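You operate a simulated robot arm through the tools that you are given. There is no shell and no other tool. Be economical: measure what you need, move in short steps, check, and stop when the job is done.

You run a simulated two-armed robot. Do the job below in one go: nothing can be reset, and whatever is moved stays where it is left.

JOB
Kit the red tray with the 24 MM spanner and the hand lamp, and carry it to the cart.
Fine: spanners are in the yellow drawer; shut it; switch the lamp on; both hands, middle of the cart top. Set down upright: hand lamp.

Only the result counts: the job must be done as asked and must still hold three seconds after the hand-in. Knocking over, shifting, dropping, spilling or breaking anything else fails it.

ROBOT AND FRAMES
Two 7-joint arms with two-finger parallel grippers on one trunk, on a base that drives. Base frame: it is fixed to the floor where the robot stands at the start and does not move with it; the origin is under the middle of the robot, x ahead of it, y to its left, z up. Readings come in m, rad, newtons and seconds.
The left shoulder is at the start at [0.05, 0.177, 1.154], the right one opposite. Places, roughly: blue drawer [0.8, 0, 0.5]; cart top [0, -1.2, 0.6]; hand lamp (8x9x16 cm) [0.8, 0.3, 0.9]; hand lamp key [0.8, 0.3, 0.9]; red drawer [0.8, 0, 0.3]; tool tray inside [0.8, -0.1, 0.8]; upkeep cart [0, -1.25, 0.25]; yellow drawer [0.8, 0, 0.6]. Payload 3.43 kg a hand.
The TCP of each hand is the grasp point between the finger pads, 0.034 m short of the fingertips. In the tool frame z runs along the fingers and y along their closing line. Largest opening 0.128 m; finger width 0.024, thickness 0.012; the body of the gripper, 0.048 by 0.13 m, starts 0.096 m behind the TCP.
Orientation is that of the tool frame in the base frame, as a unit quaternion [x, y, z, w]. With the fingers straight down and closing along the base's y, the tool's x points along the base's -x, its y along +y and its z along -z.

CONTROLS
- The arms move only by the tool send_rows. It takes "left_moves", "right_moves" or both (then of equal length, played together; a hand with none holds still); each is a list of rows, each a list of 7 numbers: the shift along the tool's x, y, z in units of 20 mm (1.0 is 20 mm), then the turn, a rotation vector about the tool's x, y, z in units of 8 degrees (1.0 is 8 degrees), then the closure, from 0 (fully open) to 1 (shut). In form: [[x, y, z, wx, wy, wz, hand], ...]. A call has 1 to 20 rows; each row shifts and turns the commanded pose from where the row before left it, along the tool's axes as they then stand. A call with a number of a shift or a turn outside -1 to 1 is refused whole. Rows are played at 5 a second. More than 0.05 m and 0.15 rad between two rows, or a gripper value outside its range, and nothing of the call is played. Where a pose cannot be reached the arm comes as near as it can. A force on the tool above 40 N (or 10 N above the force at the start of the call, whichever is more), or a blocked arm, ends the call early, and 0.2 s more pass. Each finger travels about 0.108 m/s and halts on what it meets, pressing with about 32 N; the grip force reading is that of the motor and also rises with nothing between the fingers. The clock runs only during rows and for 0.2 s after the last one: add rows that do not move to give the fingers time. It gives the time, the measured TCP pose, the force on the tool (base axes), the opening and the grip force at its end, in the units of the frame above (readings bear some noise), with the torque about the TCP (base axes, N m) and any sound that the robot's microphone picked up.
- Cameras (640 x 400 px; columns grow to the right, rows downward): "scene" is now at [0.1445, 0.0184, 1.2962]; the picture's right is [0.22, -0.97, 0.00], its down [-0.68, -0.16, -0.72] and it looks along [0.70, 0.16, -0.70] (base axes); focal length 227 px, centre (320, 200). "left" rides on the left gripper at [0.076, 0.011, -0.16] in its tool frame; the picture's right is [-0.15, 0.99, 0.00], its down [-0.88, -0.13, -0.46] and it looks along [-0.45, -0.07, 0.89] (tool axes); focal length 234 px, centre (320, 200). "right" rides on the right gripper at [0.076, -0.011, -0.16] in its tool frame; the picture's right is [0.15, 0.99, 0.00], its down [-0.88, 0.13, -0.46] and it looks along [-0.45, 0.07, 0.89] (tool axes); focal length 234 px, centre (320, 200). There is no depth. A picture from a camera that has moved, and an enlarged one, comes with that camera's place and axes in the base frame and with its lens. The place of the scene camera against the robot may be out by one fixed shift of up to 0.012 m in any direction.
- grab_frame(camera): a new picture of that camera. The clock stands still meanwhile.
- slide_trunk(by): slides the trunk up (or, below 0, down) by that many m; the arms and the scene camera ride with it, the base frame stays. It gives what a move gives, with no picture.
- base_move(legs): drives the robot by 1 to 6 legs, each [ahead, turn to the left] in m and rad, along the robot's own axes; the way and the turn of a leg run together, so that a leg with both is an arc; at most 1.5 m and 3.142 rad a leg. The arms and the cameras ride along, it lands a little off, and it stops where it bumps. It gives what a move gives.
- turn_head(pan, tilt): turns the head with the scene camera to pan (to the left, within 1.396 rad either way) and tilt (down, from -0.506 to 1.204), counted from straight ahead of the robot. It gives what a move gives.
- close_up(camera, box): a new picture of the part [left, top, right, bottom] of that camera's present view, enlarged. The clock stands still meanwhile.
- sign_off(): hands the job in; it is judged then, once.

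Go step by step. Nothing tells you exact positions but the pictures and the camera data: compare them with the known pose of the tool, close in by small moves and look again before you grip or let go. The budget is 120 turns and 88 pictures, counting those below and the enlarged ones. Unless the task says otherwise, let go and move clear before handing in, and close with one line.

The tools are called after ">>>" by a JSON object that holds its "fn" and its "kwargs". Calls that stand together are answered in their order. send_rows: Moves the arms, as the interface text tells. Its arguments: {"type":"object","properties":{"left_moves":{"type":"array"},"right_moves":{"type":"array"}},"required":[]} The other tools are called the same way: slide_trunk (by) slides the trunk up or down; base_move (legs) drives the base; turn_head (pan, tilt) turns the head that bears the scene camera; grab_frame (camera) takes a picture; close_up (camera, box) takes an enlarged picture of a part of a camera's view; sign_off () hands the job in.

At the start:

```text
time: 0.0
left_ee_pos: [0.375, 0.2318, 1.1273]
left_orientation: [-0.001, 1.0, 0.001, -0.001]
left_wrist_force: [0.5, 0.3, -0.1]
left_moment: [0.0, -0.02, 0.0]
left_width: 0.1279
left_gripper_force: 0.1
right_ee_pos: [0.3568, -0.1055, 1.1509]
right_orientation: [0.0, 1.0, 0.0, 0.0]
right_wrist_force: [-0.2, 0.9, 0.4]
right_moment: [0.02, -0.02, -0.03]
right_width: 0.128
right_gripper_force: 0.0
trunk travel left (down, up): [-0.325, 0.076]
robot x, y, heading: [0.0033, -0.0004, 0.005]
head pan, tilt: [0.227, 0.773]
```

scene: 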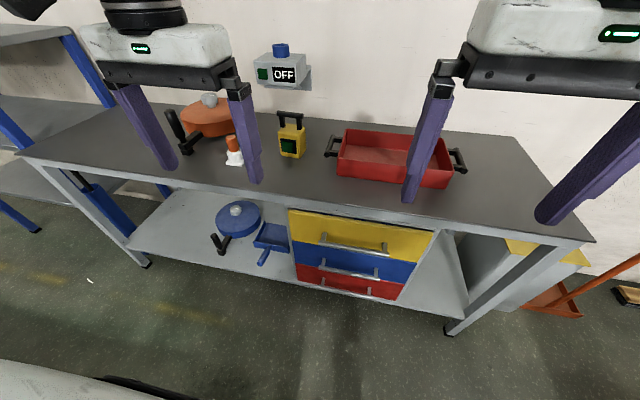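
right: 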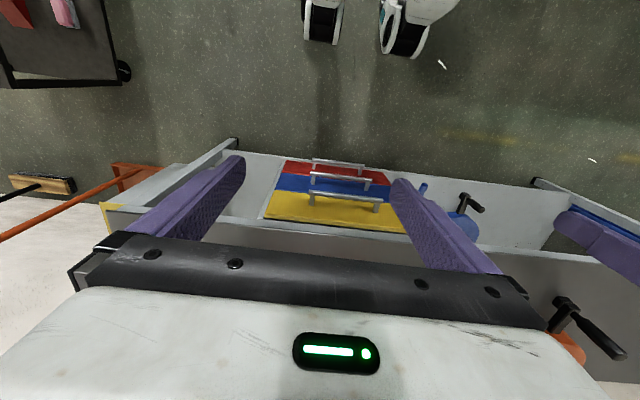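
left: 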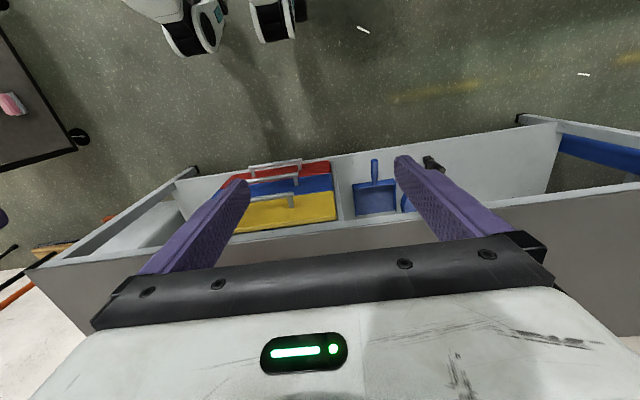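

I see the bench with the lamp at left, the red tray at right, and drawers below the top. I'll look closer at the lamp and tray, then find the cart.

>>> {"fn": "close_up", "kwargs": {"camera": "scene", "box": [160, 30, 480, 230]}}

>>> {"fn": "close_up", "kwargs": {"camera": "scene", "box": [240, 190, 480, 340]}}

>>> {"fn": "turn_head", "kwargs": {"pan": -1.39, "tilt": 0.6}}

```text
2.00 times, centred on (320, 130) of scene
camera zoom: at [0.1445, 0.0184, 1.2962], right [0.22, -0.97, 0.0], down [-0.68, -0.16, -0.72], along [0.7, 0.16, -0.7], focal length 455 px, centre (320, 340)
```

zoom: 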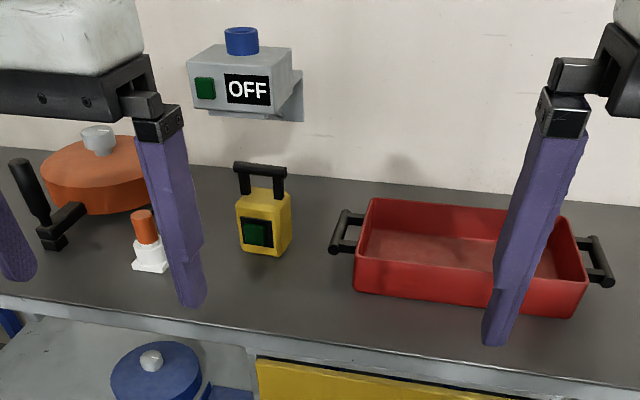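

```text
2.67 times, centred on (360, 265) of scene
camera zoom: at [0.1445, 0.0184, 1.2962], right [0.22, -0.97, 0.0], down [-0.68, -0.16, -0.72], along [0.7, 0.16, -0.7], focal length 606 px, centre (213, 27)
```

zoom: 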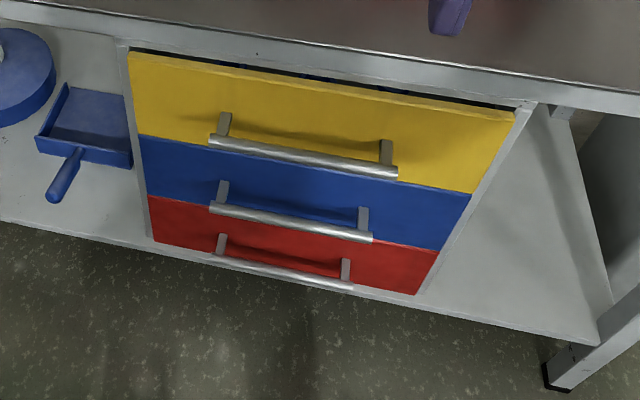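

```text
time: 1.7
left_ee_pos: [0.3749, 0.2322, 1.127]
left_orientation: [0.0, 1.0, 0.0, -0.001]
left_wrist_force: [0.5, -1.0, -0.1]
left_moment: [0.0, 0.0, 0.02]
left_width: 0.1279
left_gripper_force: 0.0
right_ee_pos: [0.3571, -0.1063, 1.1503]
right_orientation: [0.001, 1.0, 0.0, 0.0]
right_wrist_force: [-0.5, 0.3, 0.2]
right_moment: [-0.03, -0.02, -0.05]
right_width: 0.1279
right_gripper_force: 0.2
trunk travel left (down, up): [-0.325, 0.076]
robot x, y, heading: [-0.0018, -0.0011, -0.001]
head pan, tilt: [-1.389, 0.6]
```

The lamp has a front key (dark green square) and a top handle; now the cart.

>>> {"fn": "grab_frame", "kwargs": {"camera": "scene"}}

```text
82 pictures are left
camera scene: at [0.0807, -0.0868, 1.311], right [-0.98, -0.18, 0.0], down [-0.1, 0.56, -0.83], along [0.15, -0.81, -0.56], focal length 227 px, centre (320, 200)
```

scene: 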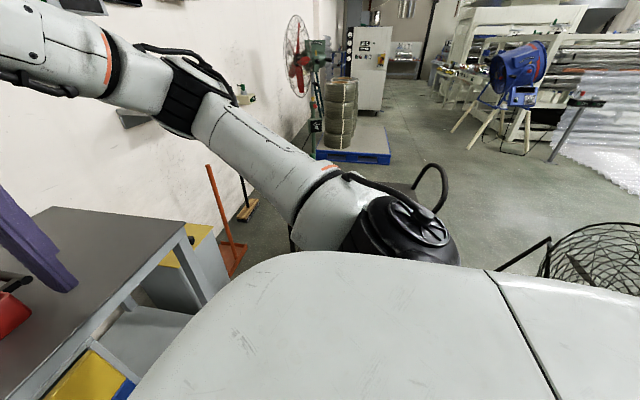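

The cart is hidden behind the right arm for now. I estimate the yellow handle near [0.58, 0, 0.70] and the bench top near z 0.82. I'll look straight down to see how much room there is in front of the base.

>>> {"fn": "turn_head", "kwargs": {"pan": 0.0, "tilt": 1.0}}

>>> {"fn": "grab_frame", "kwargs": {"camera": "scene"}}

```text
time: 3.2
left_ee_pos: [0.3755, 0.2312, 1.1276]
left_orientation: [0.0, 1.0, 0.0, 0.0]
left_wrist_force: [0.2, -0.8, 0.3]
left_moment: [0.0, 0.03, 0.0]
left_width: 0.1279
left_gripper_force: 0.1
right_ee_pos: [0.3565, -0.1064, 1.1518]
right_orientation: [0.002, 1.0, 0.001, -0.001]
right_wrist_force: [0.5, 0.5, 0.1]
right_moment: [0.03, 0.02, 0.0]
right_width: 0.128
right_gripper_force: 0.1
trunk travel left (down, up): [-0.325, 0.076]
robot x, y, heading: [0.0046, -0.0014, 0.005]
head pan, tilt: [0.0, 1.0]
```

```text
81 pictures are left
camera scene: at [0.1344, 0.0, 1.279], right [0.0, -1.0, 0.0], down [-0.84, 0.0, -0.54], along [0.54, 0.0, -0.84], focal length 227 px, centre (320, 200)
```

scene: 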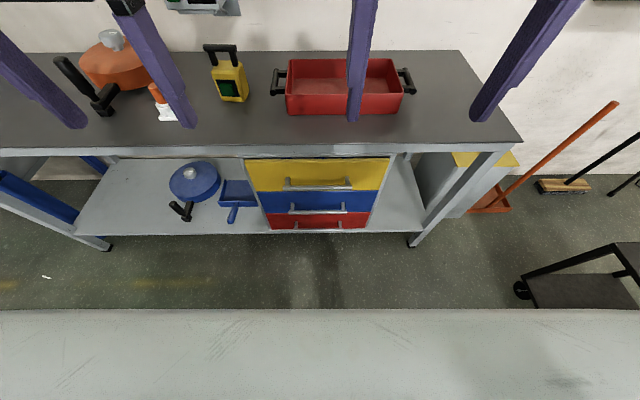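

The bench edge is near x 0.60, the yellow handle near [0.565, 0, 0.70], the tray centre near [0.85, -0.075] and the lamp near [0.83, 0.285]. I'll lower the trunk and turn the right hand for the drawer handle: closing line fore-aft, pitched forward.

>>> {"fn": "slide_trunk", "kwargs": {"by": -0.2}}

>>> {"fn": "send_rows", "kwargs": {"right_moves": [[0, 0, 0, 0, 0, 1, 0], [0, 0, 0, 0, 0, 1, 0], [0, 0, 0, 0, 0, 1, 0], [0, 0, 0, 0, 0, 1, 0], [0, 0, 0, 0, 0, 1, 0], [0, 0, 0, 0, 0, 1, 0], [0, 0, 0, 0, 0, 1, 0], [0, 0, 0, 0, 0, 1, 0], [0, 0, 0, 0, 0, 1, 0], [0, 0, 0, 0, 0, 1, 0], [0, 0, 0, 0, 0, 1, 0], [0, 0, 0, 0, 0, 0.25, 0], [0, 0, 0, -1, 0, 0, 0], [0, 0, 0, -1, 0, 0, 0], [0, 0, 0, -1, 0, 0, 0], [0, 0, 0, -1, 0, 0, 0], [0, 0, 0, -1, 0, 0, 0]]}}

>>> {"fn": "grab_frame", "kwargs": {"camera": "scene"}}

```text
time: 5.4
left_ee_pos: [0.3757, 0.2319, 0.9276]
left_orientation: [-0.001, 1.0, 0.0, 0.001]
left_wrist_force: [-0.2, -0.5, 0.0]
left_moment: [0.01, 0.0, -0.03]
left_width: 0.1274
left_gripper_force: 0.1
right_ee_pos: [0.3571, -0.107, 0.9516]
right_orientation: [0.0, 1.0, 0.001, 0.0]
right_wrist_force: [0.3, 0.2, 0.1]
right_moment: [-0.01, -0.03, -0.01]
right_width: 0.1277
right_gripper_force: 0.1
trunk travel left (down, up): [-0.125, 0.276]
robot x, y, heading: [-0.0043, -0.0028, 0.0]
head pan, tilt: [0.0, 1.0]
```

```text
time: 9.0
left_ee_pos: [0.3755, 0.2308, 0.9272]
left_orientation: [0.0, 1.0, 0.0, 0.0]
left_wrist_force: [0.2, -0.2, -0.5]
left_moment: [-0.02, 0.0, -0.03]
left_width: 0.1279
left_gripper_force: 0.0
right_ee_pos: [0.3573, -0.1074, 0.9515]
right_orientation: [0.665, 0.663, 0.244, 0.242]
right_wrist_force: [-0.7, 0.0, 0.3]
right_moment: [-0.01, 0.04, 0.01]
right_width: 0.1278
right_gripper_force: 0.0
trunk travel left (down, up): [-0.125, 0.276]
robot x, y, heading: [0.0017, -0.0024, 0.0]
head pan, tilt: [0.0, 1.0]
```

```text
80 pictures are left
camera scene: at [0.1343, 0.0001, 1.079], right [0.0, -1.0, 0.0], down [-0.84, 0.0, -0.54], along [0.54, 0.0, -0.84], focal length 227 px, centre (320, 200)
```

scene: 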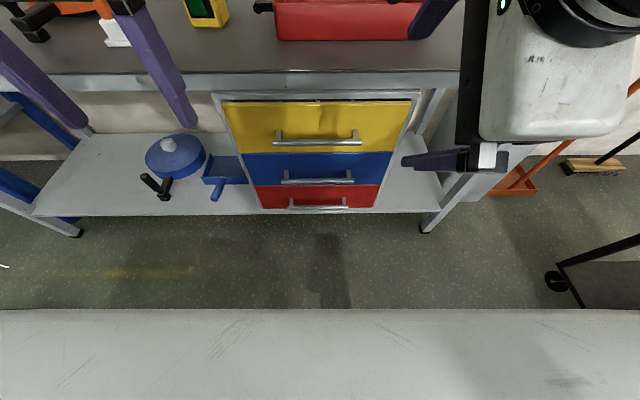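

The right wrist turns freely. Triangulating between the two trunk heights puts the yellow handle near [0.585, 0.005, 0.665]. I'll pitch the hand nearly level and bring it in front of the handle.

>>> {"fn": "send_rows", "kwargs": {"right_moves": [[0, 0, 0, -1, 0, 0, 0.3], [0, 0, 0, -1, 0, 0, 0.5], [0, 0, 0, -1, 0, 0, 0.5], [0, 0, 0, -1, 0, 0, 0.5], [0, 0, 0, -1, 0, 0, 0.5], [0.335, -0.99, 0.73, 0, 0, 0, 0.5], [0.335, -0.99, 0.73, 0, 0, 0, 0.5], [0.335, -0.99, 0.73, 0, 0, 0, 0.5], [0.335, -0.99, 0.73, 0, 0, 0, 0.5], [0.335, -0.99, 0.73, 0, 0, 0, 0.5], [0.335, -0.99, 0.73, 0, 0, 0, 0.5], [0.335, -0.99, 0.73, 0, 0, 0, 0.5], [0.335, -0.99, 0.73, 0, 0, 0, 0.5], [0.335, -0.99, 0.73, 0, 0, 0, 0.5], [0.335, -0.99, 0.73, 0, 0, 0, 0.5], [0.335, -0.99, 0.73, 0, 0, 0, 0.5], [0.335, -0.99, 0.73, 0, 0, 0, 0.5], [0.335, -0.99, 0.73, 0, 0, 0, 0.5]]}}

>>> {"fn": "grab_frame", "kwargs": {"camera": "scene"}}

>>> {"fn": "grab_frame", "kwargs": {"camera": "right"}}

```text
time: 12.8
left_ee_pos: [0.3742, 0.2309, 0.9263]
left_orientation: [-0.002, 1.0, -0.001, 0.0]
left_wrist_force: [0.7, -0.2, -0.2]
left_moment: [0.01, 0.01, 0.01]
left_width: 0.1281
left_gripper_force: 0.1
right_ee_pos: [0.5341, 0.0325, 0.6973]
right_orientation: [0.541, 0.542, 0.455, 0.454]
right_wrist_force: [0.4, 0.0, 0.3]
right_moment: [0.02, 0.03, 0.0]
right_width: 0.0639
right_gripper_force: 0.1
right hand out of reach, approached as far as the arm can: row 2, 3, 4, 5
trunk travel left (down, up): [-0.125, 0.276]
robot x, y, heading: [0.0014, 0.0022, -0.004]
head pan, tilt: [0.0, 1.0]
```

```text
79 pictures are left
camera scene: at [0.1344, 0.0001, 1.079], right [0.0, -1.0, 0.0], down [-0.84, 0.0, -0.54], along [0.54, 0.0, -0.84], focal length 227 px, centre (320, 200)
```

scene: 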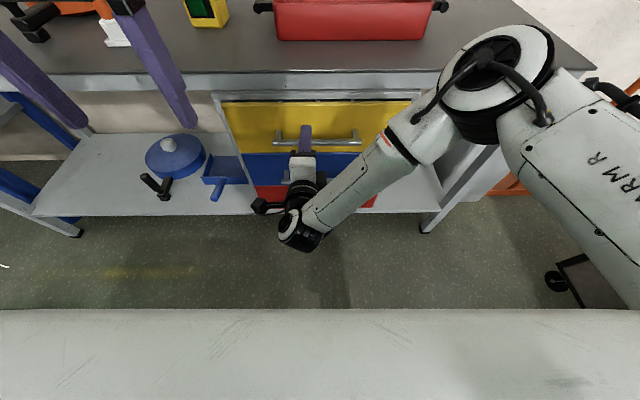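

```text
78 pictures are left
camera right: at [0.3747, 0.1075, 0.7124], right [0.17, 0.14, 0.97], down [-0.43, -0.88, 0.21], along [0.89, -0.45, -0.09], focal length 234 px, centre (320, 200)
```

right: 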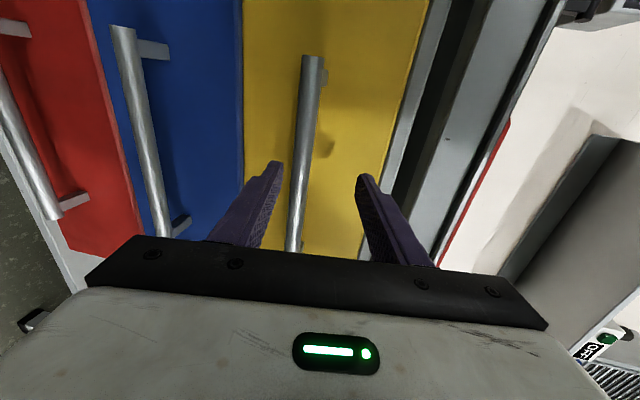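

The handle bar sits between the fingers, slightly low, at about z 0.67. I'll shift down, advance and close.

>>> {"fn": "send_rows", "kwargs": {"right_moves": [[0, -1, 0, 0, 0, 0, 0.5], [0, 0, 1, 0, 0, 0, 0.5], [0, 0, 1, 0, 0, 0, 0.5], [0, 0, 0, 0, 0, 0, 1], [0, 0, 0, 0, 0, 0, 1], [0, 0, 0, 0, 0, 0, 1], [0, 0, 0, 0, 0, 0, 1]]}}

>>> {"fn": "grab_frame", "kwargs": {"camera": "right"}}

```text
time: 14.4
left_ee_pos: [0.3732, 0.2314, 0.9276]
left_orientation: [-0.001, 1.0, -0.001, 0.001]
left_wrist_force: [-0.6, 0.1, -0.2]
left_moment: [0.03, -0.04, 0.0]
left_width: 0.1281
left_gripper_force: 0.0
right_ee_pos: [0.5689, 0.0328, 0.6725]
right_orientation: [0.542, 0.539, 0.456, 0.456]
right_wrist_force: [2.8, -0.1, 8.6]
right_moment: [-0.47, -0.2, -0.05]
right_width: 0.0174
right_gripper_force: 44.8
trunk travel left (down, up): [-0.125, 0.276]
robot x, y, heading: [-0.0003, 0.0013, 0.001]
head pan, tilt: [0.0, 1.0]
```

```text
77 pictures are left
camera right: at [0.4099, 0.1092, 0.687], right [0.17, 0.14, 0.98], down [-0.43, -0.88, 0.2], along [0.89, -0.45, -0.09], focal length 234 px, centre (320, 200)
```

right: 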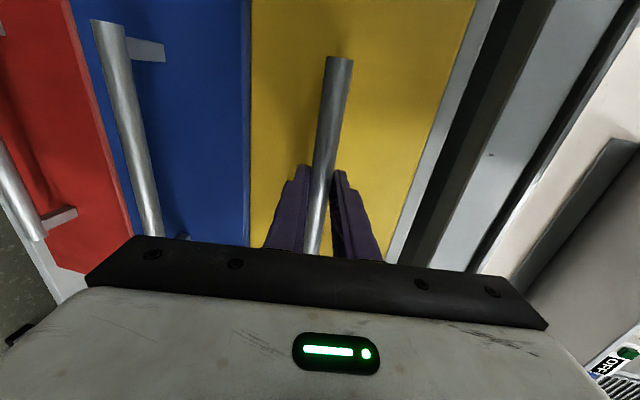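

The handle is gripped. I'll pull the drawer by backing the base.

>>> {"fn": "base_move", "kwargs": {"legs": [[-0.15, 0]]}}

>>> {"fn": "grab_frame", "kwargs": {"camera": "scene"}}

```text
time: 15.8
left_ee_pos: [0.223, 0.2311, 0.9273]
left_orientation: [-0.001, 1.0, 0.0, 0.0]
left_wrist_force: [0.2, -0.3, 0.5]
left_moment: [0.0, -0.02, -0.02]
left_width: 0.1278
left_gripper_force: 0.0
right_ee_pos: [0.4185, 0.0307, 0.6734]
right_orientation: [0.542, 0.539, 0.456, 0.456]
right_wrist_force: [-2.0, -16.6, 13.1]
right_moment: [-0.31, -0.18, 0.69]
right_width: 0.0179
right_gripper_force: 45.0
trunk travel left (down, up): [-0.125, 0.276]
robot x, y, heading: [-0.1491, 0.0002, -0.003]
head pan, tilt: [0.0, 1.0]
```

```text
76 pictures are left
camera scene: at [-0.0174, -0.0008, 1.0792], right [0.0, -1.0, 0.0], down [-0.84, 0.0, -0.54], along [0.54, 0.0, -0.84], focal length 227 px, centre (320, 200)
```

scene: 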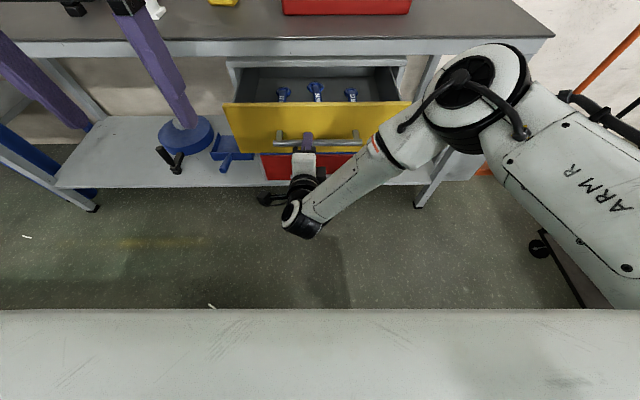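

The drawer opened 15 cm and shows three blue spanners. I'll open it somewhat more.

>>> {"fn": "base_move", "kwargs": {"legs": [[-0.12, 0]]}}

>>> {"fn": "grab_frame", "kwargs": {"camera": "scene"}}

```text
time: 16.9
left_ee_pos: [0.1569, 0.2321, 0.9285]
left_orientation: [0.0, 1.0, -0.002, 0.003]
left_wrist_force: [0.6, 0.1, 0.0]
left_moment: [-0.01, 0.0, 0.03]
left_width: 0.1278
left_gripper_force: 0.0
right_ee_pos: [0.351, 0.0311, 0.6726]
right_orientation: [0.542, 0.538, 0.454, 0.459]
right_wrist_force: [0.5, -0.8, 5.3]
right_moment: [-0.11, -0.24, 0.38]
right_width: 0.0179
right_gripper_force: 45.3
trunk travel left (down, up): [-0.125, 0.276]
robot x, y, heading: [-0.215, 0.0034, -0.002]
head pan, tilt: [0.0, 1.0]
stopped in leg 1: the robot was blocked; the commanded pose is now the measured one
```

```text
75 pictures are left
camera scene: at [-0.0836, 0.0005, 1.0788], right [0.0, -1.0, 0.0], down [-0.84, 0.0, -0.54], along [0.54, 0.0, -0.84], focal length 227 px, centre (320, 200)
```

scene: 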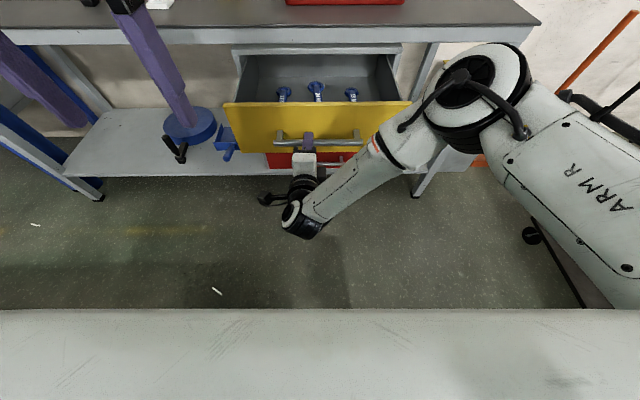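

The drawer is at its stop, about 0.22 m open. I'll let go and back off, then look into it.

>>> {"fn": "send_rows", "kwargs": {"right_moves": [[0, 0, 0, 0, 0, 0, 0.55], [0, 0, 0, 0, 0, 0, 0.55], [0, 0, 0, 0, 0, 0, 0.55], [0, 0, -1, 0, 0, 0, 0.55], [0, 0, -1, 0, 0, 0, 0.55], [0, 0, -1, 0, 0, 0, 0.55], [0, 0, -1, 0, 0, 0, 0.55], [0, 1, -0.5, 0, 0, 0, 0.55], [0, 1, -0.5, 0, 0, 0, 0.55], [0, 1, 0, 0, 0, 0, 0.55], [0, 1, 0, 1, 0, 0, 0.55], [0, 1, 0, 1, 0, 0, 0.55], [0, 1, 0, 1, 0, 0, 0.55], [0, 1, 0, 1, 0, 0, 0.55], [0, 1, 0, 1, 0, 0, 0.55], [0, 1, 0, 1, 0, 0, 0.55], [0, 1, 0, 1, 0, 0, 0.55], [0, 1, 0, 1, 0, 0, 0.55], [0, 0, 0, 1, 0, 0, 0.3], [0, 0, 0, 1, 0, 0, 0]]}}

>>> {"fn": "close_up", "kwargs": {"camera": "scene", "box": [220, 60, 420, 185]}}

```text
time: 21.1
left_ee_pos: [0.1572, 0.2329, 0.9267]
left_orientation: [0.0, 1.0, -0.001, 0.002]
left_wrist_force: [0.3, 0.2, -0.7]
left_moment: [0.01, 0.0, -0.04]
left_width: 0.128
left_gripper_force: 0.0
right_ee_pos: [0.3531, 0.0334, 0.8654]
right_orientation: [0.709, 0.705, -0.001, 0.0]
right_wrist_force: [-0.1, -0.3, 0.2]
right_moment: [0.0, 0.0, -0.02]
right_width: 0.128
right_gripper_force: 0.1
trunk travel left (down, up): [-0.125, 0.276]
robot x, y, heading: [-0.2154, -0.0003, 0.004]
head pan, tilt: [0.0, 1.0]
```

```text
3.20 times, centred on (320, 122) of scene
camera zoom: at [-0.0835, 0.001, 1.079], right [0.0, -1.0, 0.0], down [-0.84, 0.0, -0.54], along [0.54, 0.0, -0.84], focal length 728 px, centre (320, 448)
```

zoom: 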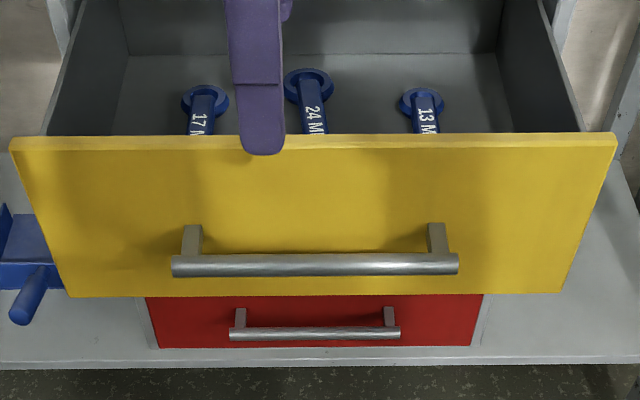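

The middle spanner is marked 24 M(M). I'll drive forward a bit and turn the right hand to close along y above the spanner.

>>> {"fn": "base_move", "kwargs": {"legs": [[0.11, 0]]}}

>>> {"fn": "send_rows", "kwargs": {"right_moves": [[0, 0, 0, 0, 0, -1, 0], [0, 0, 0, 0, 0, -1, 0], [0, 0, 0, 0, 0, -1, 0], [0, 0, 0, 0, 0, -1, 0], [0, 0, 0, 0, 0, -1, 0], [0, 0, 0, 0, 0, -1, 0], [0, 0, 0, 0, 0, -1, 0], [0, 0, 0, 0, 0, -1, 0], [0, 0, 0, 0, 0, -1, 0], [0, 0, 0, 0, 0, -1, 0], [0, 0, 0, 0, 0, -1, 0], [0, 0, 0, 0, 0, -0.25, 0]]}}

>>> {"fn": "grab_frame", "kwargs": {"camera": "right"}}

>>> {"fn": "grab_frame", "kwargs": {"camera": "scene"}}

```text
time: 22.3
left_ee_pos: [0.2659, 0.2313, 0.9274]
left_orientation: [0.0, 1.0, -0.001, 0.001]
left_wrist_force: [-0.5, 0.4, 1.4]
left_moment: [-0.04, 0.02, 0.01]
left_width: 0.128
left_gripper_force: 0.1
right_ee_pos: [0.463, 0.0303, 0.8656]
right_orientation: [0.711, 0.703, 0.001, 0.001]
right_wrist_force: [0.4, -0.1, -1.0]
right_moment: [-0.01, -0.02, 0.02]
right_width: 0.128
right_gripper_force: 0.0
trunk travel left (down, up): [-0.125, 0.276]
robot x, y, heading: [-0.1103, -0.0024, -0.001]
head pan, tilt: [0.0, 1.0]
```

```text
time: 24.9
left_ee_pos: [0.2647, 0.2311, 0.9284]
left_orientation: [0.001, 1.0, -0.001, 0.002]
left_wrist_force: [-0.5, -0.1, 0.4]
left_moment: [-0.02, -0.03, -0.01]
left_width: 0.1282
left_gripper_force: 0.1
right_ee_pos: [0.463, 0.0306, 0.8646]
right_orientation: [0.006, 1.0, 0.0, 0.001]
right_wrist_force: [0.5, 0.2, -0.5]
right_moment: [-0.01, 0.01, 0.0]
right_width: 0.128
right_gripper_force: 0.0
trunk travel left (down, up): [-0.125, 0.276]
robot x, y, heading: [-0.1082, -0.0008, 0.002]
head pan, tilt: [0.0, 1.0]
```

```text
73 pictures are left
camera right: at [0.3864, 0.0204, 1.0234], right [-0.14, 0.99, 0.0], down [0.88, 0.12, 0.46], along [0.45, 0.06, -0.89], focal length 234 px, centre (320, 200)
```

right: 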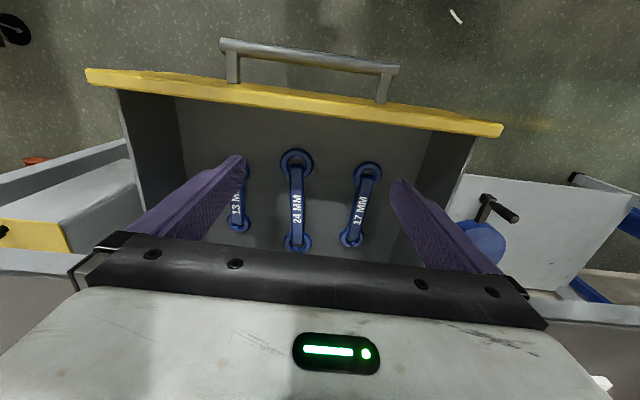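

```text
72 pictures are left
camera scene: at [0.0247, 0.0005, 1.079], right [0.0, -1.0, 0.0], down [-0.84, 0.0, -0.54], along [0.54, 0.0, -0.84], focal length 227 px, centre (320, 200)
```

scene: 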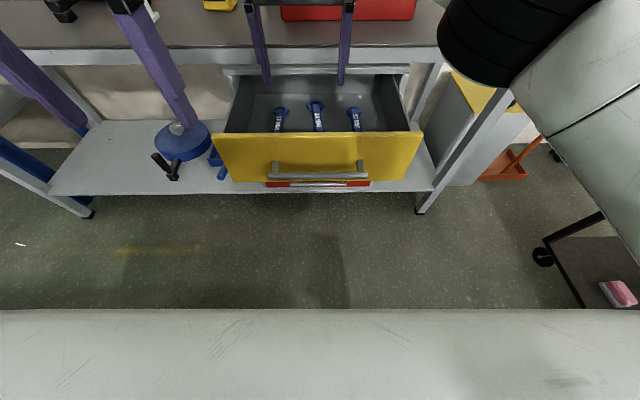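

The 24 mm spanner is in the middle: its shaft centre is near [0.61, 0.005, 0.615], partly under the bench edge. I'll pitch the hand forward 30° so it can reach under the edge, and position it at the drawer mouth.

>>> {"fn": "base_move", "kwargs": {"legs": [[0.07, 0]]}}

>>> {"fn": "send_rows", "kwargs": {"right_moves": [[1, 0, 0, 0, -1, 0, 0.2], [1, 0, 0, 0, -1, 0, 0.4], [1, 0, 0, 0, -1, 0, 0.4], [0.5, -0.45, 0, 0, -0.75, 0, 0.4], [0.5, -0.45, 0, 0, 0, 0, 0.4], [0, -0.45, 0, 0, 0, 0, 0.4]]}}

>>> {"fn": "grab_frame", "kwargs": {"camera": "right"}}

```text
time: 25.9
left_ee_pos: [0.3353, 0.2325, 0.9278]
left_orientation: [-0.001, 1.0, 0.0, 0.002]
left_wrist_force: [-0.8, -0.1, 1.8]
left_moment: [0.0, -0.01, 0.0]
left_width: 0.1282
left_gripper_force: 0.0
right_ee_pos: [0.5336, 0.0318, 0.8653]
right_orientation: [0.005, 1.0, -0.001, 0.001]
right_wrist_force: [-0.4, 0.5, 1.2]
right_moment: [0.05, -0.02, -0.01]
right_width: 0.1281
right_gripper_force: 0.1
trunk travel left (down, up): [-0.125, 0.276]
robot x, y, heading: [-0.0391, -0.0011, 0.004]
head pan, tilt: [0.0, 1.0]
```

```text
time: 27.3
left_ee_pos: [0.3352, 0.2325, 0.9279]
left_orientation: [0.0, 1.0, -0.001, 0.002]
left_wrist_force: [0.6, -0.3, 0.5]
left_moment: [0.04, 0.02, -0.01]
left_width: 0.128
left_gripper_force: 0.0
right_ee_pos: [0.4553, 0.005, 0.8467]
right_orientation: [0.005, 0.966, -0.002, 0.26]
right_wrist_force: [0.5, -1.0, 0.0]
right_moment: [-0.03, 0.02, 0.02]
right_width: 0.0769
right_gripper_force: 0.1
trunk travel left (down, up): [-0.125, 0.276]
robot x, y, heading: [-0.0405, -0.0005, -0.005]
head pan, tilt: [0.0, 1.0]
```

```text
71 pictures are left
camera right: at [0.3089, -0.0035, 0.9457], right [-0.12, 0.99, -0.07], down [0.53, 0.13, 0.84], along [0.84, 0.06, -0.54], focal length 234 px, centre (320, 200)
```

right: 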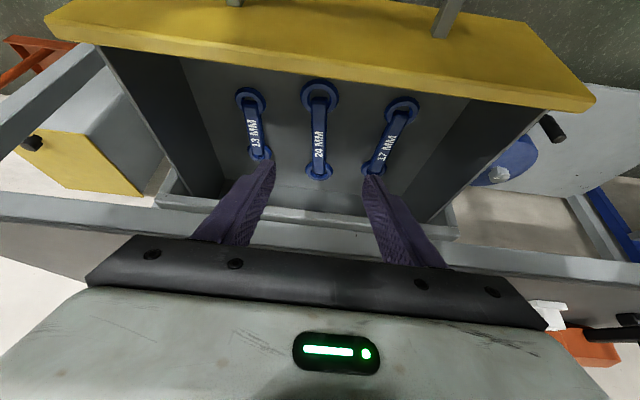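

The spanner lies as estimated and the hand is lined up. I'll go down along the tool axis to just above it and check.

>>> {"fn": "send_rows", "kwargs": {"right_moves": [[-0.4, 0, 1, 0, 0, 0, 0.45], [-0.4, 0, 1, 0, 0, 0, 0.45], [0, 0, 1, 0, 0, 0, 0.45], [0, 0, 1, 0, 0, 0, 0.45], [0, 0, 1, 0, 0, 0, 0.45], [0, 0, 1, 0, 0, 0, 0.45], [0, 0, 1, 0, 0, 0, 0.45], [0, 0, 1, 0, 0, 0, 0.45], [0, 0, 1, 0, 0, 0, 0.45], [0, 0, 1, 0, 0, 0, 0.45]]}}

>>> {"fn": "grab_frame", "kwargs": {"camera": "right"}}

```text
time: 29.5
left_ee_pos: [0.3347, 0.2316, 0.9293]
left_orientation: [0.0, 1.0, -0.001, 0.002]
left_wrist_force: [-0.7, -0.3, 0.5]
left_moment: [-0.03, 0.03, -0.01]
left_width: 0.1282
left_gripper_force: 0.1
right_ee_pos: [0.5698, 0.0038, 0.6835]
right_orientation: [0.004, 0.966, -0.002, 0.26]
right_wrist_force: [-0.2, 0.5, 0.0]
right_moment: [0.02, 0.03, -0.02]
right_width: 0.0707
right_gripper_force: 0.1
trunk travel left (down, up): [-0.125, 0.276]
robot x, y, heading: [-0.0363, 0.0033, 0.004]
head pan, tilt: [0.0, 1.0]
```

```text
70 pictures are left
camera right: at [0.4238, -0.0048, 0.7816], right [-0.12, 0.99, -0.07], down [0.53, 0.13, 0.84], along [0.84, 0.06, -0.54], focal length 234 px, centre (320, 200)
```

right: 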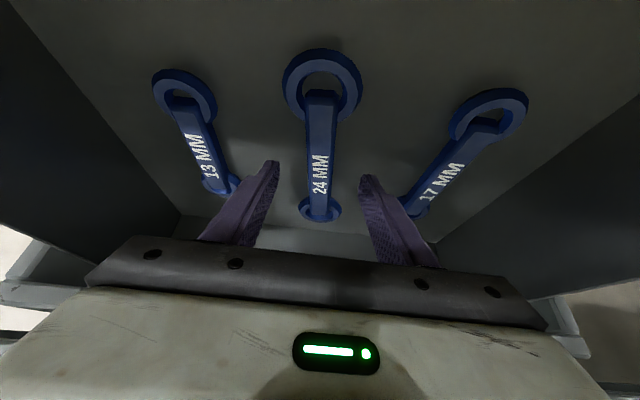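

Well aligned. I'll descend further in small steps, with the force stop as guard.

>>> {"fn": "send_rows", "kwargs": {"right_moves": [[0, 0, 0.5, 0, 0, 0, 0.45], [0, 0, 0.5, 0, 0, 0, 0.45], [0, 0, 0.5, 0, 0, 0, 0.45], [0, 0, 0.3, 0, 0, 0, 0.45]]}}

>>> {"fn": "close_up", "kwargs": {"camera": "right", "box": [160, 50, 480, 250]}}

```text
time: 30.5
left_ee_pos: [0.3341, 0.2315, 0.9291]
left_orientation: [0.0, 1.0, -0.002, 0.003]
left_wrist_force: [-0.2, -0.5, 1.2]
left_moment: [-0.01, 0.0, 0.04]
left_width: 0.1279
left_gripper_force: 0.0
right_ee_pos: [0.5878, 0.0051, 0.6554]
right_orientation: [0.006, 0.965, -0.001, 0.262]
right_wrist_force: [0.9, -1.5, 20.3]
right_moment: [0.1, 3.45, 0.21]
right_width: 0.0703
right_gripper_force: 0.2
trunk travel left (down, up): [-0.125, 0.276]
robot x, y, heading: [-0.0418, 0.0011, -0.003]
head pan, tilt: [0.0, 1.0]
```

```text
2.00 times, centred on (320, 150) of right
camera zoom: at [0.4412, -0.0042, 0.7538], right [-0.12, 0.99, -0.07], down [0.53, 0.12, 0.84], along [0.84, 0.06, -0.54], focal length 468 px, centre (320, 300)
```

zoom: 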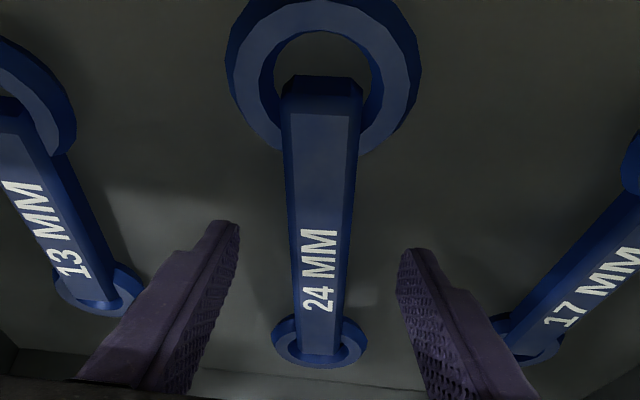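

Something pressed about 17 cm behind the TCP: the camera mount is resting on the drawer front, not the fingers on the floor. I'll back up, reduce the pitch by 16° and go down again.

>>> {"fn": "send_rows", "kwargs": {"right_moves": [[0, 0, -1, 0, 0, 0, 0.45], [0, 0, 0, 0, 1, 0, 0.45], [0, 0, 0, 0, 1, 0, 0.45], [0.16, 0, 0.45, 0, 0, 0, 0.45], [0.16, 0, 0.45, 0, 0, 0, 0.45], [0.16, 0, 0.4, 0, 0, 0, 0.45]]}}

>>> {"fn": "close_up", "kwargs": {"camera": "right", "box": [160, 50, 480, 250]}}

```text
time: 31.9
left_ee_pos: [0.3337, 0.2317, 0.9287]
left_orientation: [0.0, 1.0, -0.001, 0.003]
left_wrist_force: [-0.2, -0.8, 0.2]
left_moment: [-0.01, -0.03, -0.02]
left_width: 0.128
left_gripper_force: 0.1
right_ee_pos: [0.5758, 0.0025, 0.6447]
right_orientation: [0.005, 0.992, -0.001, 0.123]
right_wrist_force: [-2.3, -0.6, 8.4]
right_moment: [0.24, 0.08, 0.19]
right_width: 0.0698
right_gripper_force: 0.1
trunk travel left (down, up): [-0.125, 0.276]
robot x, y, heading: [-0.0365, -0.0001, 0.004]
head pan, tilt: [0.0, 1.0]
```

```text
2.00 times, centred on (320, 150) of right
camera zoom: at [0.4625, -0.0067, 0.7785], right [-0.13, 0.99, -0.04], down [0.74, 0.12, 0.66], along [0.66, 0.06, -0.75], focal length 468 px, centre (320, 300)
```

zoom: 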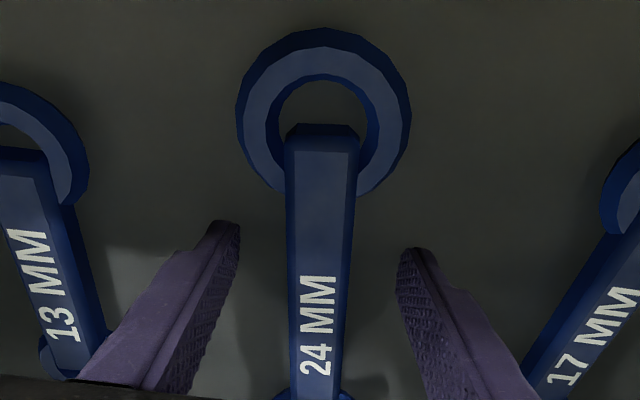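

Fingertips now touch the drawer floor lightly, straddling the 24 mm shaft. I'll lift a hair and close.

>>> {"fn": "send_rows", "kwargs": {"right_moves": [[0, 0, -0.15, 0, 0, 0, 0.45], [0, 0, 0, 0, 0, 0, 1], [0, 0, 0, 0, 0, 0, 1], [0, 0, 0, 0, 0, 0, 1], [0, 0, 0, 0, 0, 0, 1]]}}

>>> {"fn": "grab_frame", "kwargs": {"camera": "right"}}

```text
time: 33.1
left_ee_pos: [0.3346, 0.2319, 0.9284]
left_orientation: [0.0, 1.0, -0.001, 0.002]
left_wrist_force: [0.2, 0.8, 0.0]
left_moment: [0.04, 0.0, -0.02]
left_width: 0.1282
left_gripper_force: 0.0
right_ee_pos: [0.5758, 0.0027, 0.6463]
right_orientation: [0.005, 0.992, -0.001, 0.122]
right_wrist_force: [0.2, -0.2, -2.4]
right_moment: [0.0, 0.1, 0.0]
right_width: 0.0276
right_gripper_force: 31.9
trunk travel left (down, up): [-0.125, 0.276]
robot x, y, heading: [-0.0416, 0.0001, -0.0]
head pan, tilt: [0.0, 1.0]
```

```text
67 pictures are left
camera right: at [0.4621, -0.0068, 0.7797], right [-0.13, 0.99, -0.04], down [0.74, 0.12, 0.66], along [0.65, 0.06, -0.75], focal length 234 px, centre (320, 200)
```

right: 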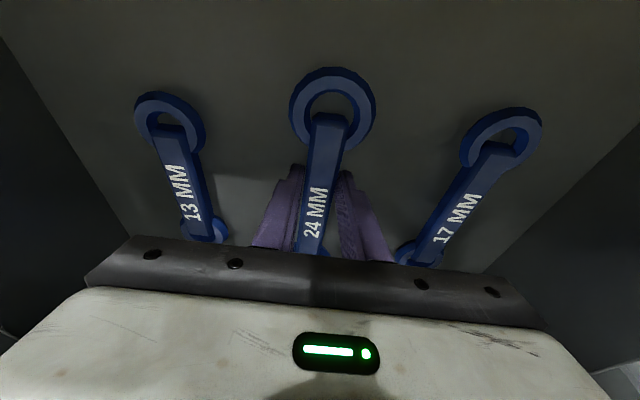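

The spanner is held (opening 27.6 mm). I'll lift it a little inside the drawer, draw it back, and turn it 90° about the vertical so it clears the bench edge.

>>> {"fn": "send_rows", "kwargs": {"right_moves": [[-0.24, 0, -0.97, 0, 0, 0, 1], [-0.24, 0, -0.97, 0, 0, 0, 1], [-0.1, 0, -0.4, 0, 0, 0, 1], [0.97, 0, -0.24, 0, 0, 0, 1], [0.97, 0, -0.24, 0, 0, 0, 1], [0.8, 0, -0.2, 0, 0, 0, 1]]}}

>>> {"fn": "grab_frame", "kwargs": {"camera": "right"}}

>>> {"fn": "grab_frame", "kwargs": {"camera": "scene"}}

```text
time: 34.5
left_ee_pos: [0.3344, 0.2316, 0.9278]
left_orientation: [-0.001, 1.0, -0.001, 0.001]
left_wrist_force: [-0.6, -0.7, 0.7]
left_moment: [-0.04, 0.0, 0.0]
left_width: 0.1281
left_gripper_force: 0.1
right_ee_pos: [0.5199, 0.0036, 0.6927]
right_orientation: [0.005, 0.992, -0.001, 0.123]
right_wrist_force: [1.0, -1.0, -3.2]
right_moment: [-0.01, 0.09, 0.03]
right_width: 0.0277
right_gripper_force: 32.1
trunk travel left (down, up): [-0.125, 0.276]
robot x, y, heading: [-0.0375, -0.0001, 0.006]
head pan, tilt: [0.0, 1.0]
```

```text
66 pictures are left
camera right: at [0.4062, -0.0061, 0.8281], right [-0.13, 0.99, -0.04], down [0.74, 0.12, 0.66], along [0.66, 0.06, -0.75], focal length 234 px, centre (320, 200)
```

right: 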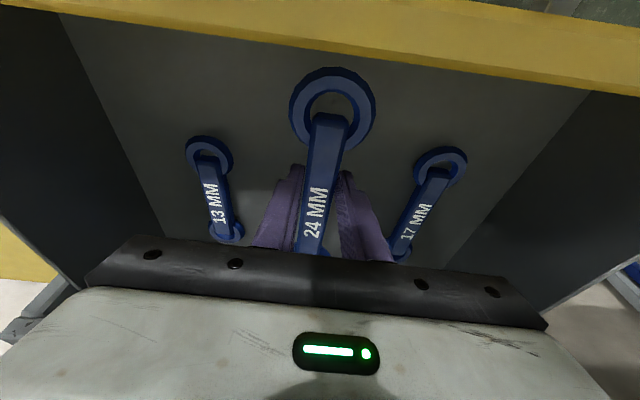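

```text
65 pictures are left
camera scene: at [0.0951, 0.0007, 1.079], right [0.0, -1.0, 0.0], down [-0.84, 0.0, -0.54], along [0.54, 0.0, -0.84], focal length 227 px, centre (320, 200)
```

scene: 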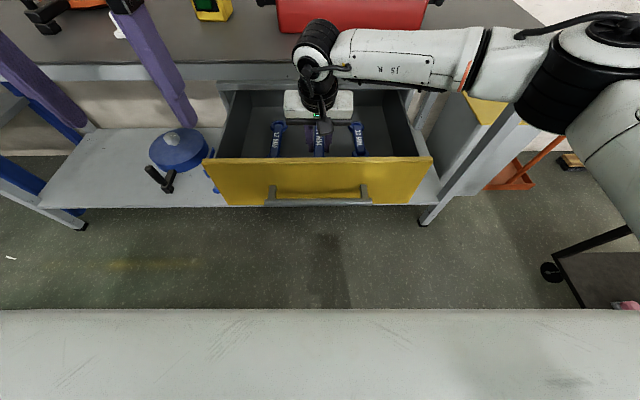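

I'll turn the spanner about the vertical, drifting back slightly to keep the gripper body off the bench edge.

>>> {"fn": "send_rows", "kwargs": {"right_moves": [[0, 0, 0, 0.24, 0, 0.96, 1], [0, 0, 0, 0.24, 0, 0.96, 1], [0, 0, 0, 0.24, 0, 0.96, 1], [0, 0, 0, 0.24, 0, 0.96, 1], [0.15, -0.15, 0, 0.24, 0, 0.96, 1], [0.15, -0.15, 0, 0.24, 0, 0.96, 1], [0.1, -0.25, 0, 0.24, 0, 0.96, 1], [0.1, -0.25, 0, 0.24, 0, 0.96, 1], [0, -0.25, 0, 0.24, 0, 0.96, 1], [0, -0.25, 0, 0.24, 0, 0.96, 1], [0, 0, 0, 0.24, 0, 0.96, 1], [0, 0, 0, 0.08, 0, 0.32, 1]]}}

>>> {"fn": "grab_frame", "kwargs": {"camera": "scene"}}

```text
time: 37.1
left_ee_pos: [0.3345, 0.2322, 0.9278]
left_orientation: [0.0, 1.0, -0.002, 0.002]
left_wrist_force: [-0.7, -0.1, 0.2]
left_moment: [-0.01, -0.02, 0.02]
left_width: 0.1281
left_gripper_force: 0.1
right_ee_pos: [0.4903, -0.0035, 0.6903]
right_orientation: [0.705, 0.699, -0.086, 0.087]
right_wrist_force: [-0.6, 0.0, -2.6]
right_moment: [0.1, 0.03, -0.01]
right_width: 0.0275
right_gripper_force: 31.9
trunk travel left (down, up): [-0.125, 0.276]
robot x, y, heading: [-0.0416, 0.0008, -0.001]
head pan, tilt: [0.0, 1.0]
```

```text
64 pictures are left
camera scene: at [0.0951, 0.0008, 1.079], right [0.0, -1.0, 0.0], down [-0.84, 0.0, -0.54], along [0.54, 0.0, -0.84], focal length 227 px, centre (320, 200)
```

scene: 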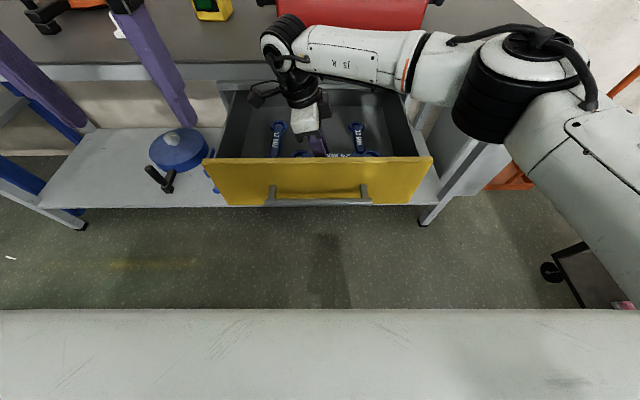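

The spanner now lies along y inside the opening. I'll lift it straight up clear of the drawer.

>>> {"fn": "send_rows", "kwargs": {"right_moves": [[-0.24, 0, -0.97, 0, 0, 0, 1], [-0.24, 0, -0.97, 0, 0, 0, 1], [-0.24, 0, -0.97, 0, 0, 0, 1], [-0.24, 0, -0.97, 0, 0, 0, 1], [-0.24, 0, -0.97, 0, 0, 0, 1], [-0.24, 0, -0.97, 0, 0, 0, 1], [-0.24, 0, -0.97, 0, 0, 0, 1], [-0.24, 0, -0.97, 0, 0, 0, 1], [-0.24, 0, -0.97, 0, 0, 0, 1], [-0.24, 0, -0.97, 0, 0, 0, 1], [-0.24, 0, -0.97, 0, 0, 0, 1], [-0.24, 0, -0.97, 0, 0, 0, 1], [-0.24, 0, -0.97, 0, 0, 0, 1], [-0.24, 0, -0.97, 0, 0, 0, 1]]}}

>>> {"fn": "grab_frame", "kwargs": {"camera": "scene"}}

>>> {"fn": "grab_frame", "kwargs": {"camera": "right"}}

```text
time: 40.3
left_ee_pos: [0.336, 0.2327, 0.9288]
left_orientation: [0.001, 1.0, 0.0, 0.001]
left_wrist_force: [0.3, 0.4, -0.4]
left_moment: [0.04, -0.02, -0.03]
left_width: 0.128
left_gripper_force: 0.0
right_ee_pos: [0.5069, -0.0506, 0.9835]
right_orientation: [0.737, 0.67, -0.064, 0.06]
right_wrist_force: [0.7, -0.1, -3.1]
right_moment: [0.11, -0.03, 0.01]
right_width: 0.0275
right_gripper_force: 31.6
right hand out of reach, approached as far as the arm can: row 14
trunk travel left (down, up): [-0.125, 0.276]
robot x, y, heading: [-0.036, -0.0012, 0.002]
head pan, tilt: [0.0, 1.0]
stopped in row 14 (right hand): the arm was blocked; the commanded pose is now the measured one
```

```text
63 pictures are left
camera scene: at [0.0952, 0.0003, 1.079], right [0.0, -1.0, 0.0], down [-0.84, 0.0, -0.54], along [0.54, 0.0, -0.84], focal length 227 px, centre (320, 200)
```

scene: 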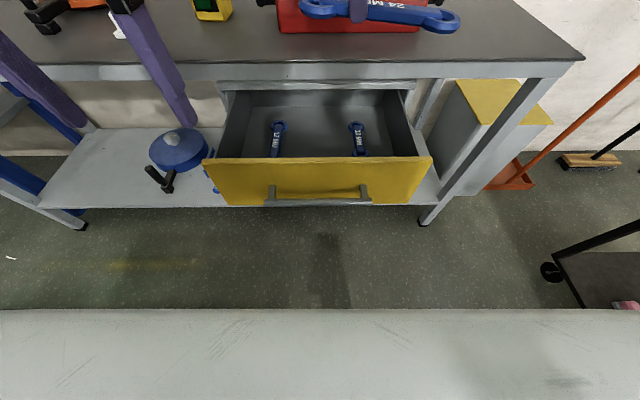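

```text
62 pictures are left
camera right: at [0.5055, 0.0531, 1.1255], right [1.0, 0.05, -0.03], down [0.05, -0.8, 0.6], along [0.01, -0.6, -0.8], focal length 234 px, centre (320, 200)
```

right: 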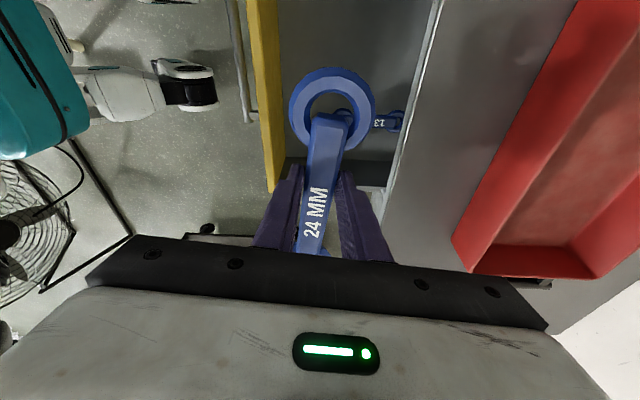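

The spanner is out and held high. Next I'll back the base a little, bring the left hand as a fist in front of the drawer face above the handle, and push the drawer shut by driving forward.

>>> {"fn": "base_move", "kwargs": {"legs": [[-0.12, 0]]}}

>>> {"fn": "send_rows", "kwargs": {"left_moves": [[0, 0, 0, 0, -1, 0, 0.3], [0, 0, 0, 0, -1, 0, 0.6], [0, 0, 0, 0, -1, 0, 1], [0, 0, 0, 0, -1, 0, 1], [0, 0, 0, 0, -1, 0, 1], [0, 0, 0, 0, -1, 0, 1], [0, 0, 0, 0, -1, 0, 1], [0, 0, 0, 0, -1, 0, 1], [0.8, -0.9, 0.6, 0, 0, 0, 1], [0.8, -0.9, 0.6, 0, 0, 0, 1], [0.8, -0.9, 0.6, 0, 0, 0, 1], [0.8, -0.9, 0.6, 0, 0, 0, 1], [0.8, -0.9, 0.6, 0, 0, 0, 1], [0.8, -0.9, 0.6, 0, 0, 0, 1], [0.8, -0.9, 0.6, 0, 0, 0, 1], [0.8, -0.9, 0.6, 0, 0, 0, 1], [0.8, -0.9, 0.6, 0, 0, 0, 1]]}}

>>> {"fn": "grab_frame", "kwargs": {"camera": "scene"}}

```text
time: 41.5
left_ee_pos: [0.2139, 0.2322, 0.9283]
left_orientation: [-0.001, 1.0, -0.001, 0.002]
left_wrist_force: [-0.1, 0.2, 0.4]
left_moment: [0.01, -0.01, 0.03]
left_width: 0.1282
left_gripper_force: 0.1
right_ee_pos: [0.3863, -0.0493, 0.985]
right_orientation: [0.736, 0.671, -0.065, 0.061]
right_wrist_force: [0.8, -0.9, -2.0]
right_moment: [0.1, 0.01, -0.01]
right_width: 0.0276
right_gripper_force: 32.1
trunk travel left (down, up): [-0.125, 0.276]
robot x, y, heading: [-0.1619, 0.0015, 0.003]
head pan, tilt: [0.0, 1.0]
```

```text
time: 45.1
left_ee_pos: [0.3253, 0.0654, 0.8125]
left_orientation: [-0.002, 0.848, 0.0, 0.531]
left_wrist_force: [-0.7, -0.4, 0.5]
left_moment: [0.0, 0.0, 0.0]
left_width: 0.0
left_gripper_force: 32.1
left hand out of reach, approached as far as the arm can: row 6, 7, 8, 9
right_ee_pos: [0.3857, -0.05, 0.9838]
right_orientation: [0.737, 0.67, -0.066, 0.061]
right_wrist_force: [0.3, 1.0, -1.4]
right_moment: [0.1, -0.01, -0.03]
right_width: 0.0276
right_gripper_force: 32.0
trunk travel left (down, up): [-0.125, 0.276]
robot x, y, heading: [-0.1585, 0.0024, 0.002]
head pan, tilt: [0.0, 1.0]
```

```text
61 pictures are left
camera scene: at [-0.0257, 0.0007, 1.079], right [0.0, -1.0, 0.0], down [-0.84, 0.0, -0.54], along [0.54, 0.0, -0.84], focal length 227 px, centre (320, 200)
```

scene: 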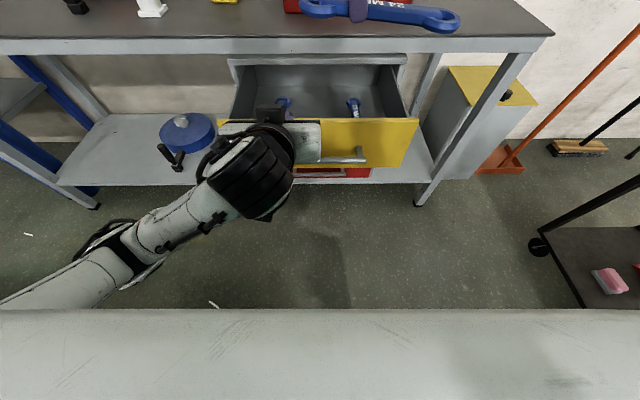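

The left fist is above and in front of the drawer; I'll lower it to face height.

>>> {"fn": "send_rows", "kwargs": {"left_moves": [[0.88, 0, 0.2, 0, 0, 0, 1], [0.88, 0, 0.2, 0, 0, 0, 1], [0.88, 0, 0.2, 0, 0, 0, 1], [0.88, 0, 0.2, 0, 0, 0, 1], [0.8, 0, 0.2, 0, 0, 0, 1]]}}

>>> {"fn": "grab_frame", "kwargs": {"camera": "left"}}

```text
time: 46.3
left_ee_pos: [0.3041, 0.0656, 0.726]
left_orientation: [-0.002, 0.847, 0.0, 0.532]
left_wrist_force: [-0.8, 0.3, 0.3]
left_moment: [-0.01, -0.01, 0.02]
left_width: 0.0001
left_gripper_force: 32.1
right_ee_pos: [0.3869, -0.0491, 0.9836]
right_orientation: [0.737, 0.67, -0.066, 0.061]
right_wrist_force: [1.2, -0.3, -2.4]
right_moment: [0.08, 0.01, 0.01]
right_width: 0.0273
right_gripper_force: 32.2
trunk travel left (down, up): [-0.125, 0.276]
robot x, y, heading: [-0.1549, -0.0012, 0.003]
head pan, tilt: [0.0, 1.0]
```

```text
60 pictures are left
camera left: at [0.1265, 0.0763, 0.7264], right [0.06, 0.99, 0.13], down [-0.03, -0.13, 0.99], along [1.0, -0.06, 0.02], focal length 234 px, centre (320, 200)
```

left: 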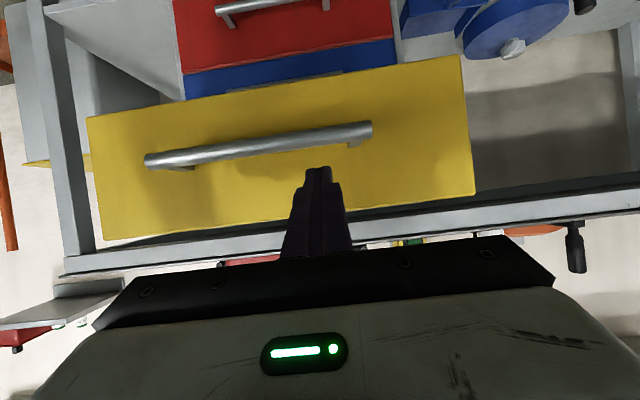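

The fist points at the face just above the handle. I'll drive forward to push it.

>>> {"fn": "base_move", "kwargs": {"legs": [[0.2, 0]]}}

>>> {"fn": "grab_frame", "kwargs": {"camera": "scene"}}

```text
time: 47.9
left_ee_pos: [0.5057, 0.0647, 0.7258]
left_orientation: [-0.001, 0.847, -0.001, 0.531]
left_wrist_force: [0.3, -0.1, -0.2]
left_moment: [0.02, 0.01, 0.02]
left_width: 0.0001
left_gripper_force: 31.7
right_ee_pos: [0.5856, -0.0506, 0.9837]
right_orientation: [0.737, 0.67, -0.065, 0.061]
right_wrist_force: [0.1, 0.1, -1.5]
right_moment: [0.11, -0.02, 0.0]
right_width: 0.0278
right_gripper_force: 31.8
trunk travel left (down, up): [-0.125, 0.276]
robot x, y, heading: [0.0396, 0.0015, -0.001]
head pan, tilt: [0.0, 1.0]
```

```text
59 pictures are left
camera scene: at [0.1746, 0.0007, 1.0789], right [0.0, -1.0, 0.0], down [-0.84, 0.0, -0.54], along [0.54, 0.0, -0.84], focal length 227 px, centre (320, 200)
```

scene: 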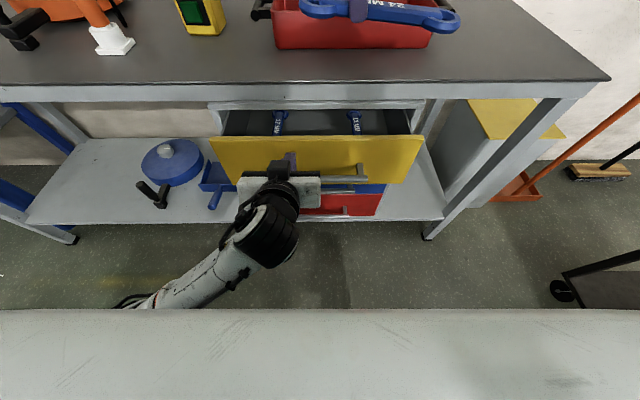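

The drawer is closing. I'll push the rest until it stops.

>>> {"fn": "base_move", "kwargs": {"legs": [[0.09, 0]]}}

>>> {"fn": "grab_frame", "kwargs": {"camera": "scene"}}

```text
time: 49.1
left_ee_pos: [0.5879, 0.0636, 0.7258]
left_orientation: [-0.002, 0.849, 0.0, 0.529]
left_wrist_force: [0.5, -0.1, -0.4]
left_moment: [-0.01, 0.0, 0.02]
left_width: 0.0002
left_gripper_force: 32.3
right_ee_pos: [0.6739, -0.0506, 0.9823]
right_orientation: [0.738, 0.669, -0.065, 0.06]
right_wrist_force: [-0.3, 0.4, -2.5]
right_moment: [0.12, -0.01, 0.02]
right_width: 0.0273
right_gripper_force: 31.3
trunk travel left (down, up): [-0.125, 0.276]
robot x, y, heading: [0.1261, -0.0002, -0.001]
head pan, tilt: [0.0, 1.0]
stopped in leg 1: the force on the tool passed its limit at 73 N (the readings are from after the stop); the commanded pose is now the measured one
```

```text
58 pictures are left
camera scene: at [0.262, 0.0007, 1.0789], right [0.0, -1.0, 0.0], down [-0.84, 0.0, -0.54], along [0.54, 0.0, -0.84], focal length 227 px, centre (320, 200)
```

scene: 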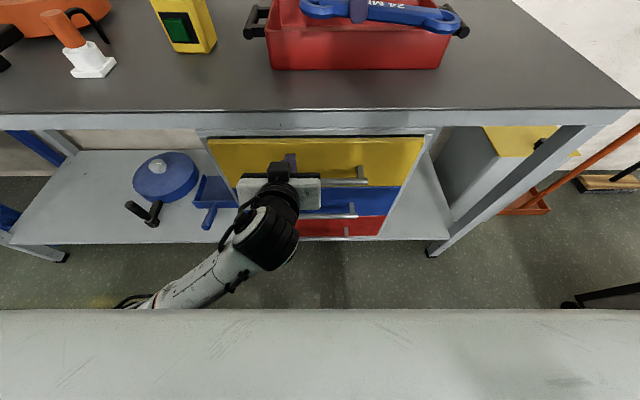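

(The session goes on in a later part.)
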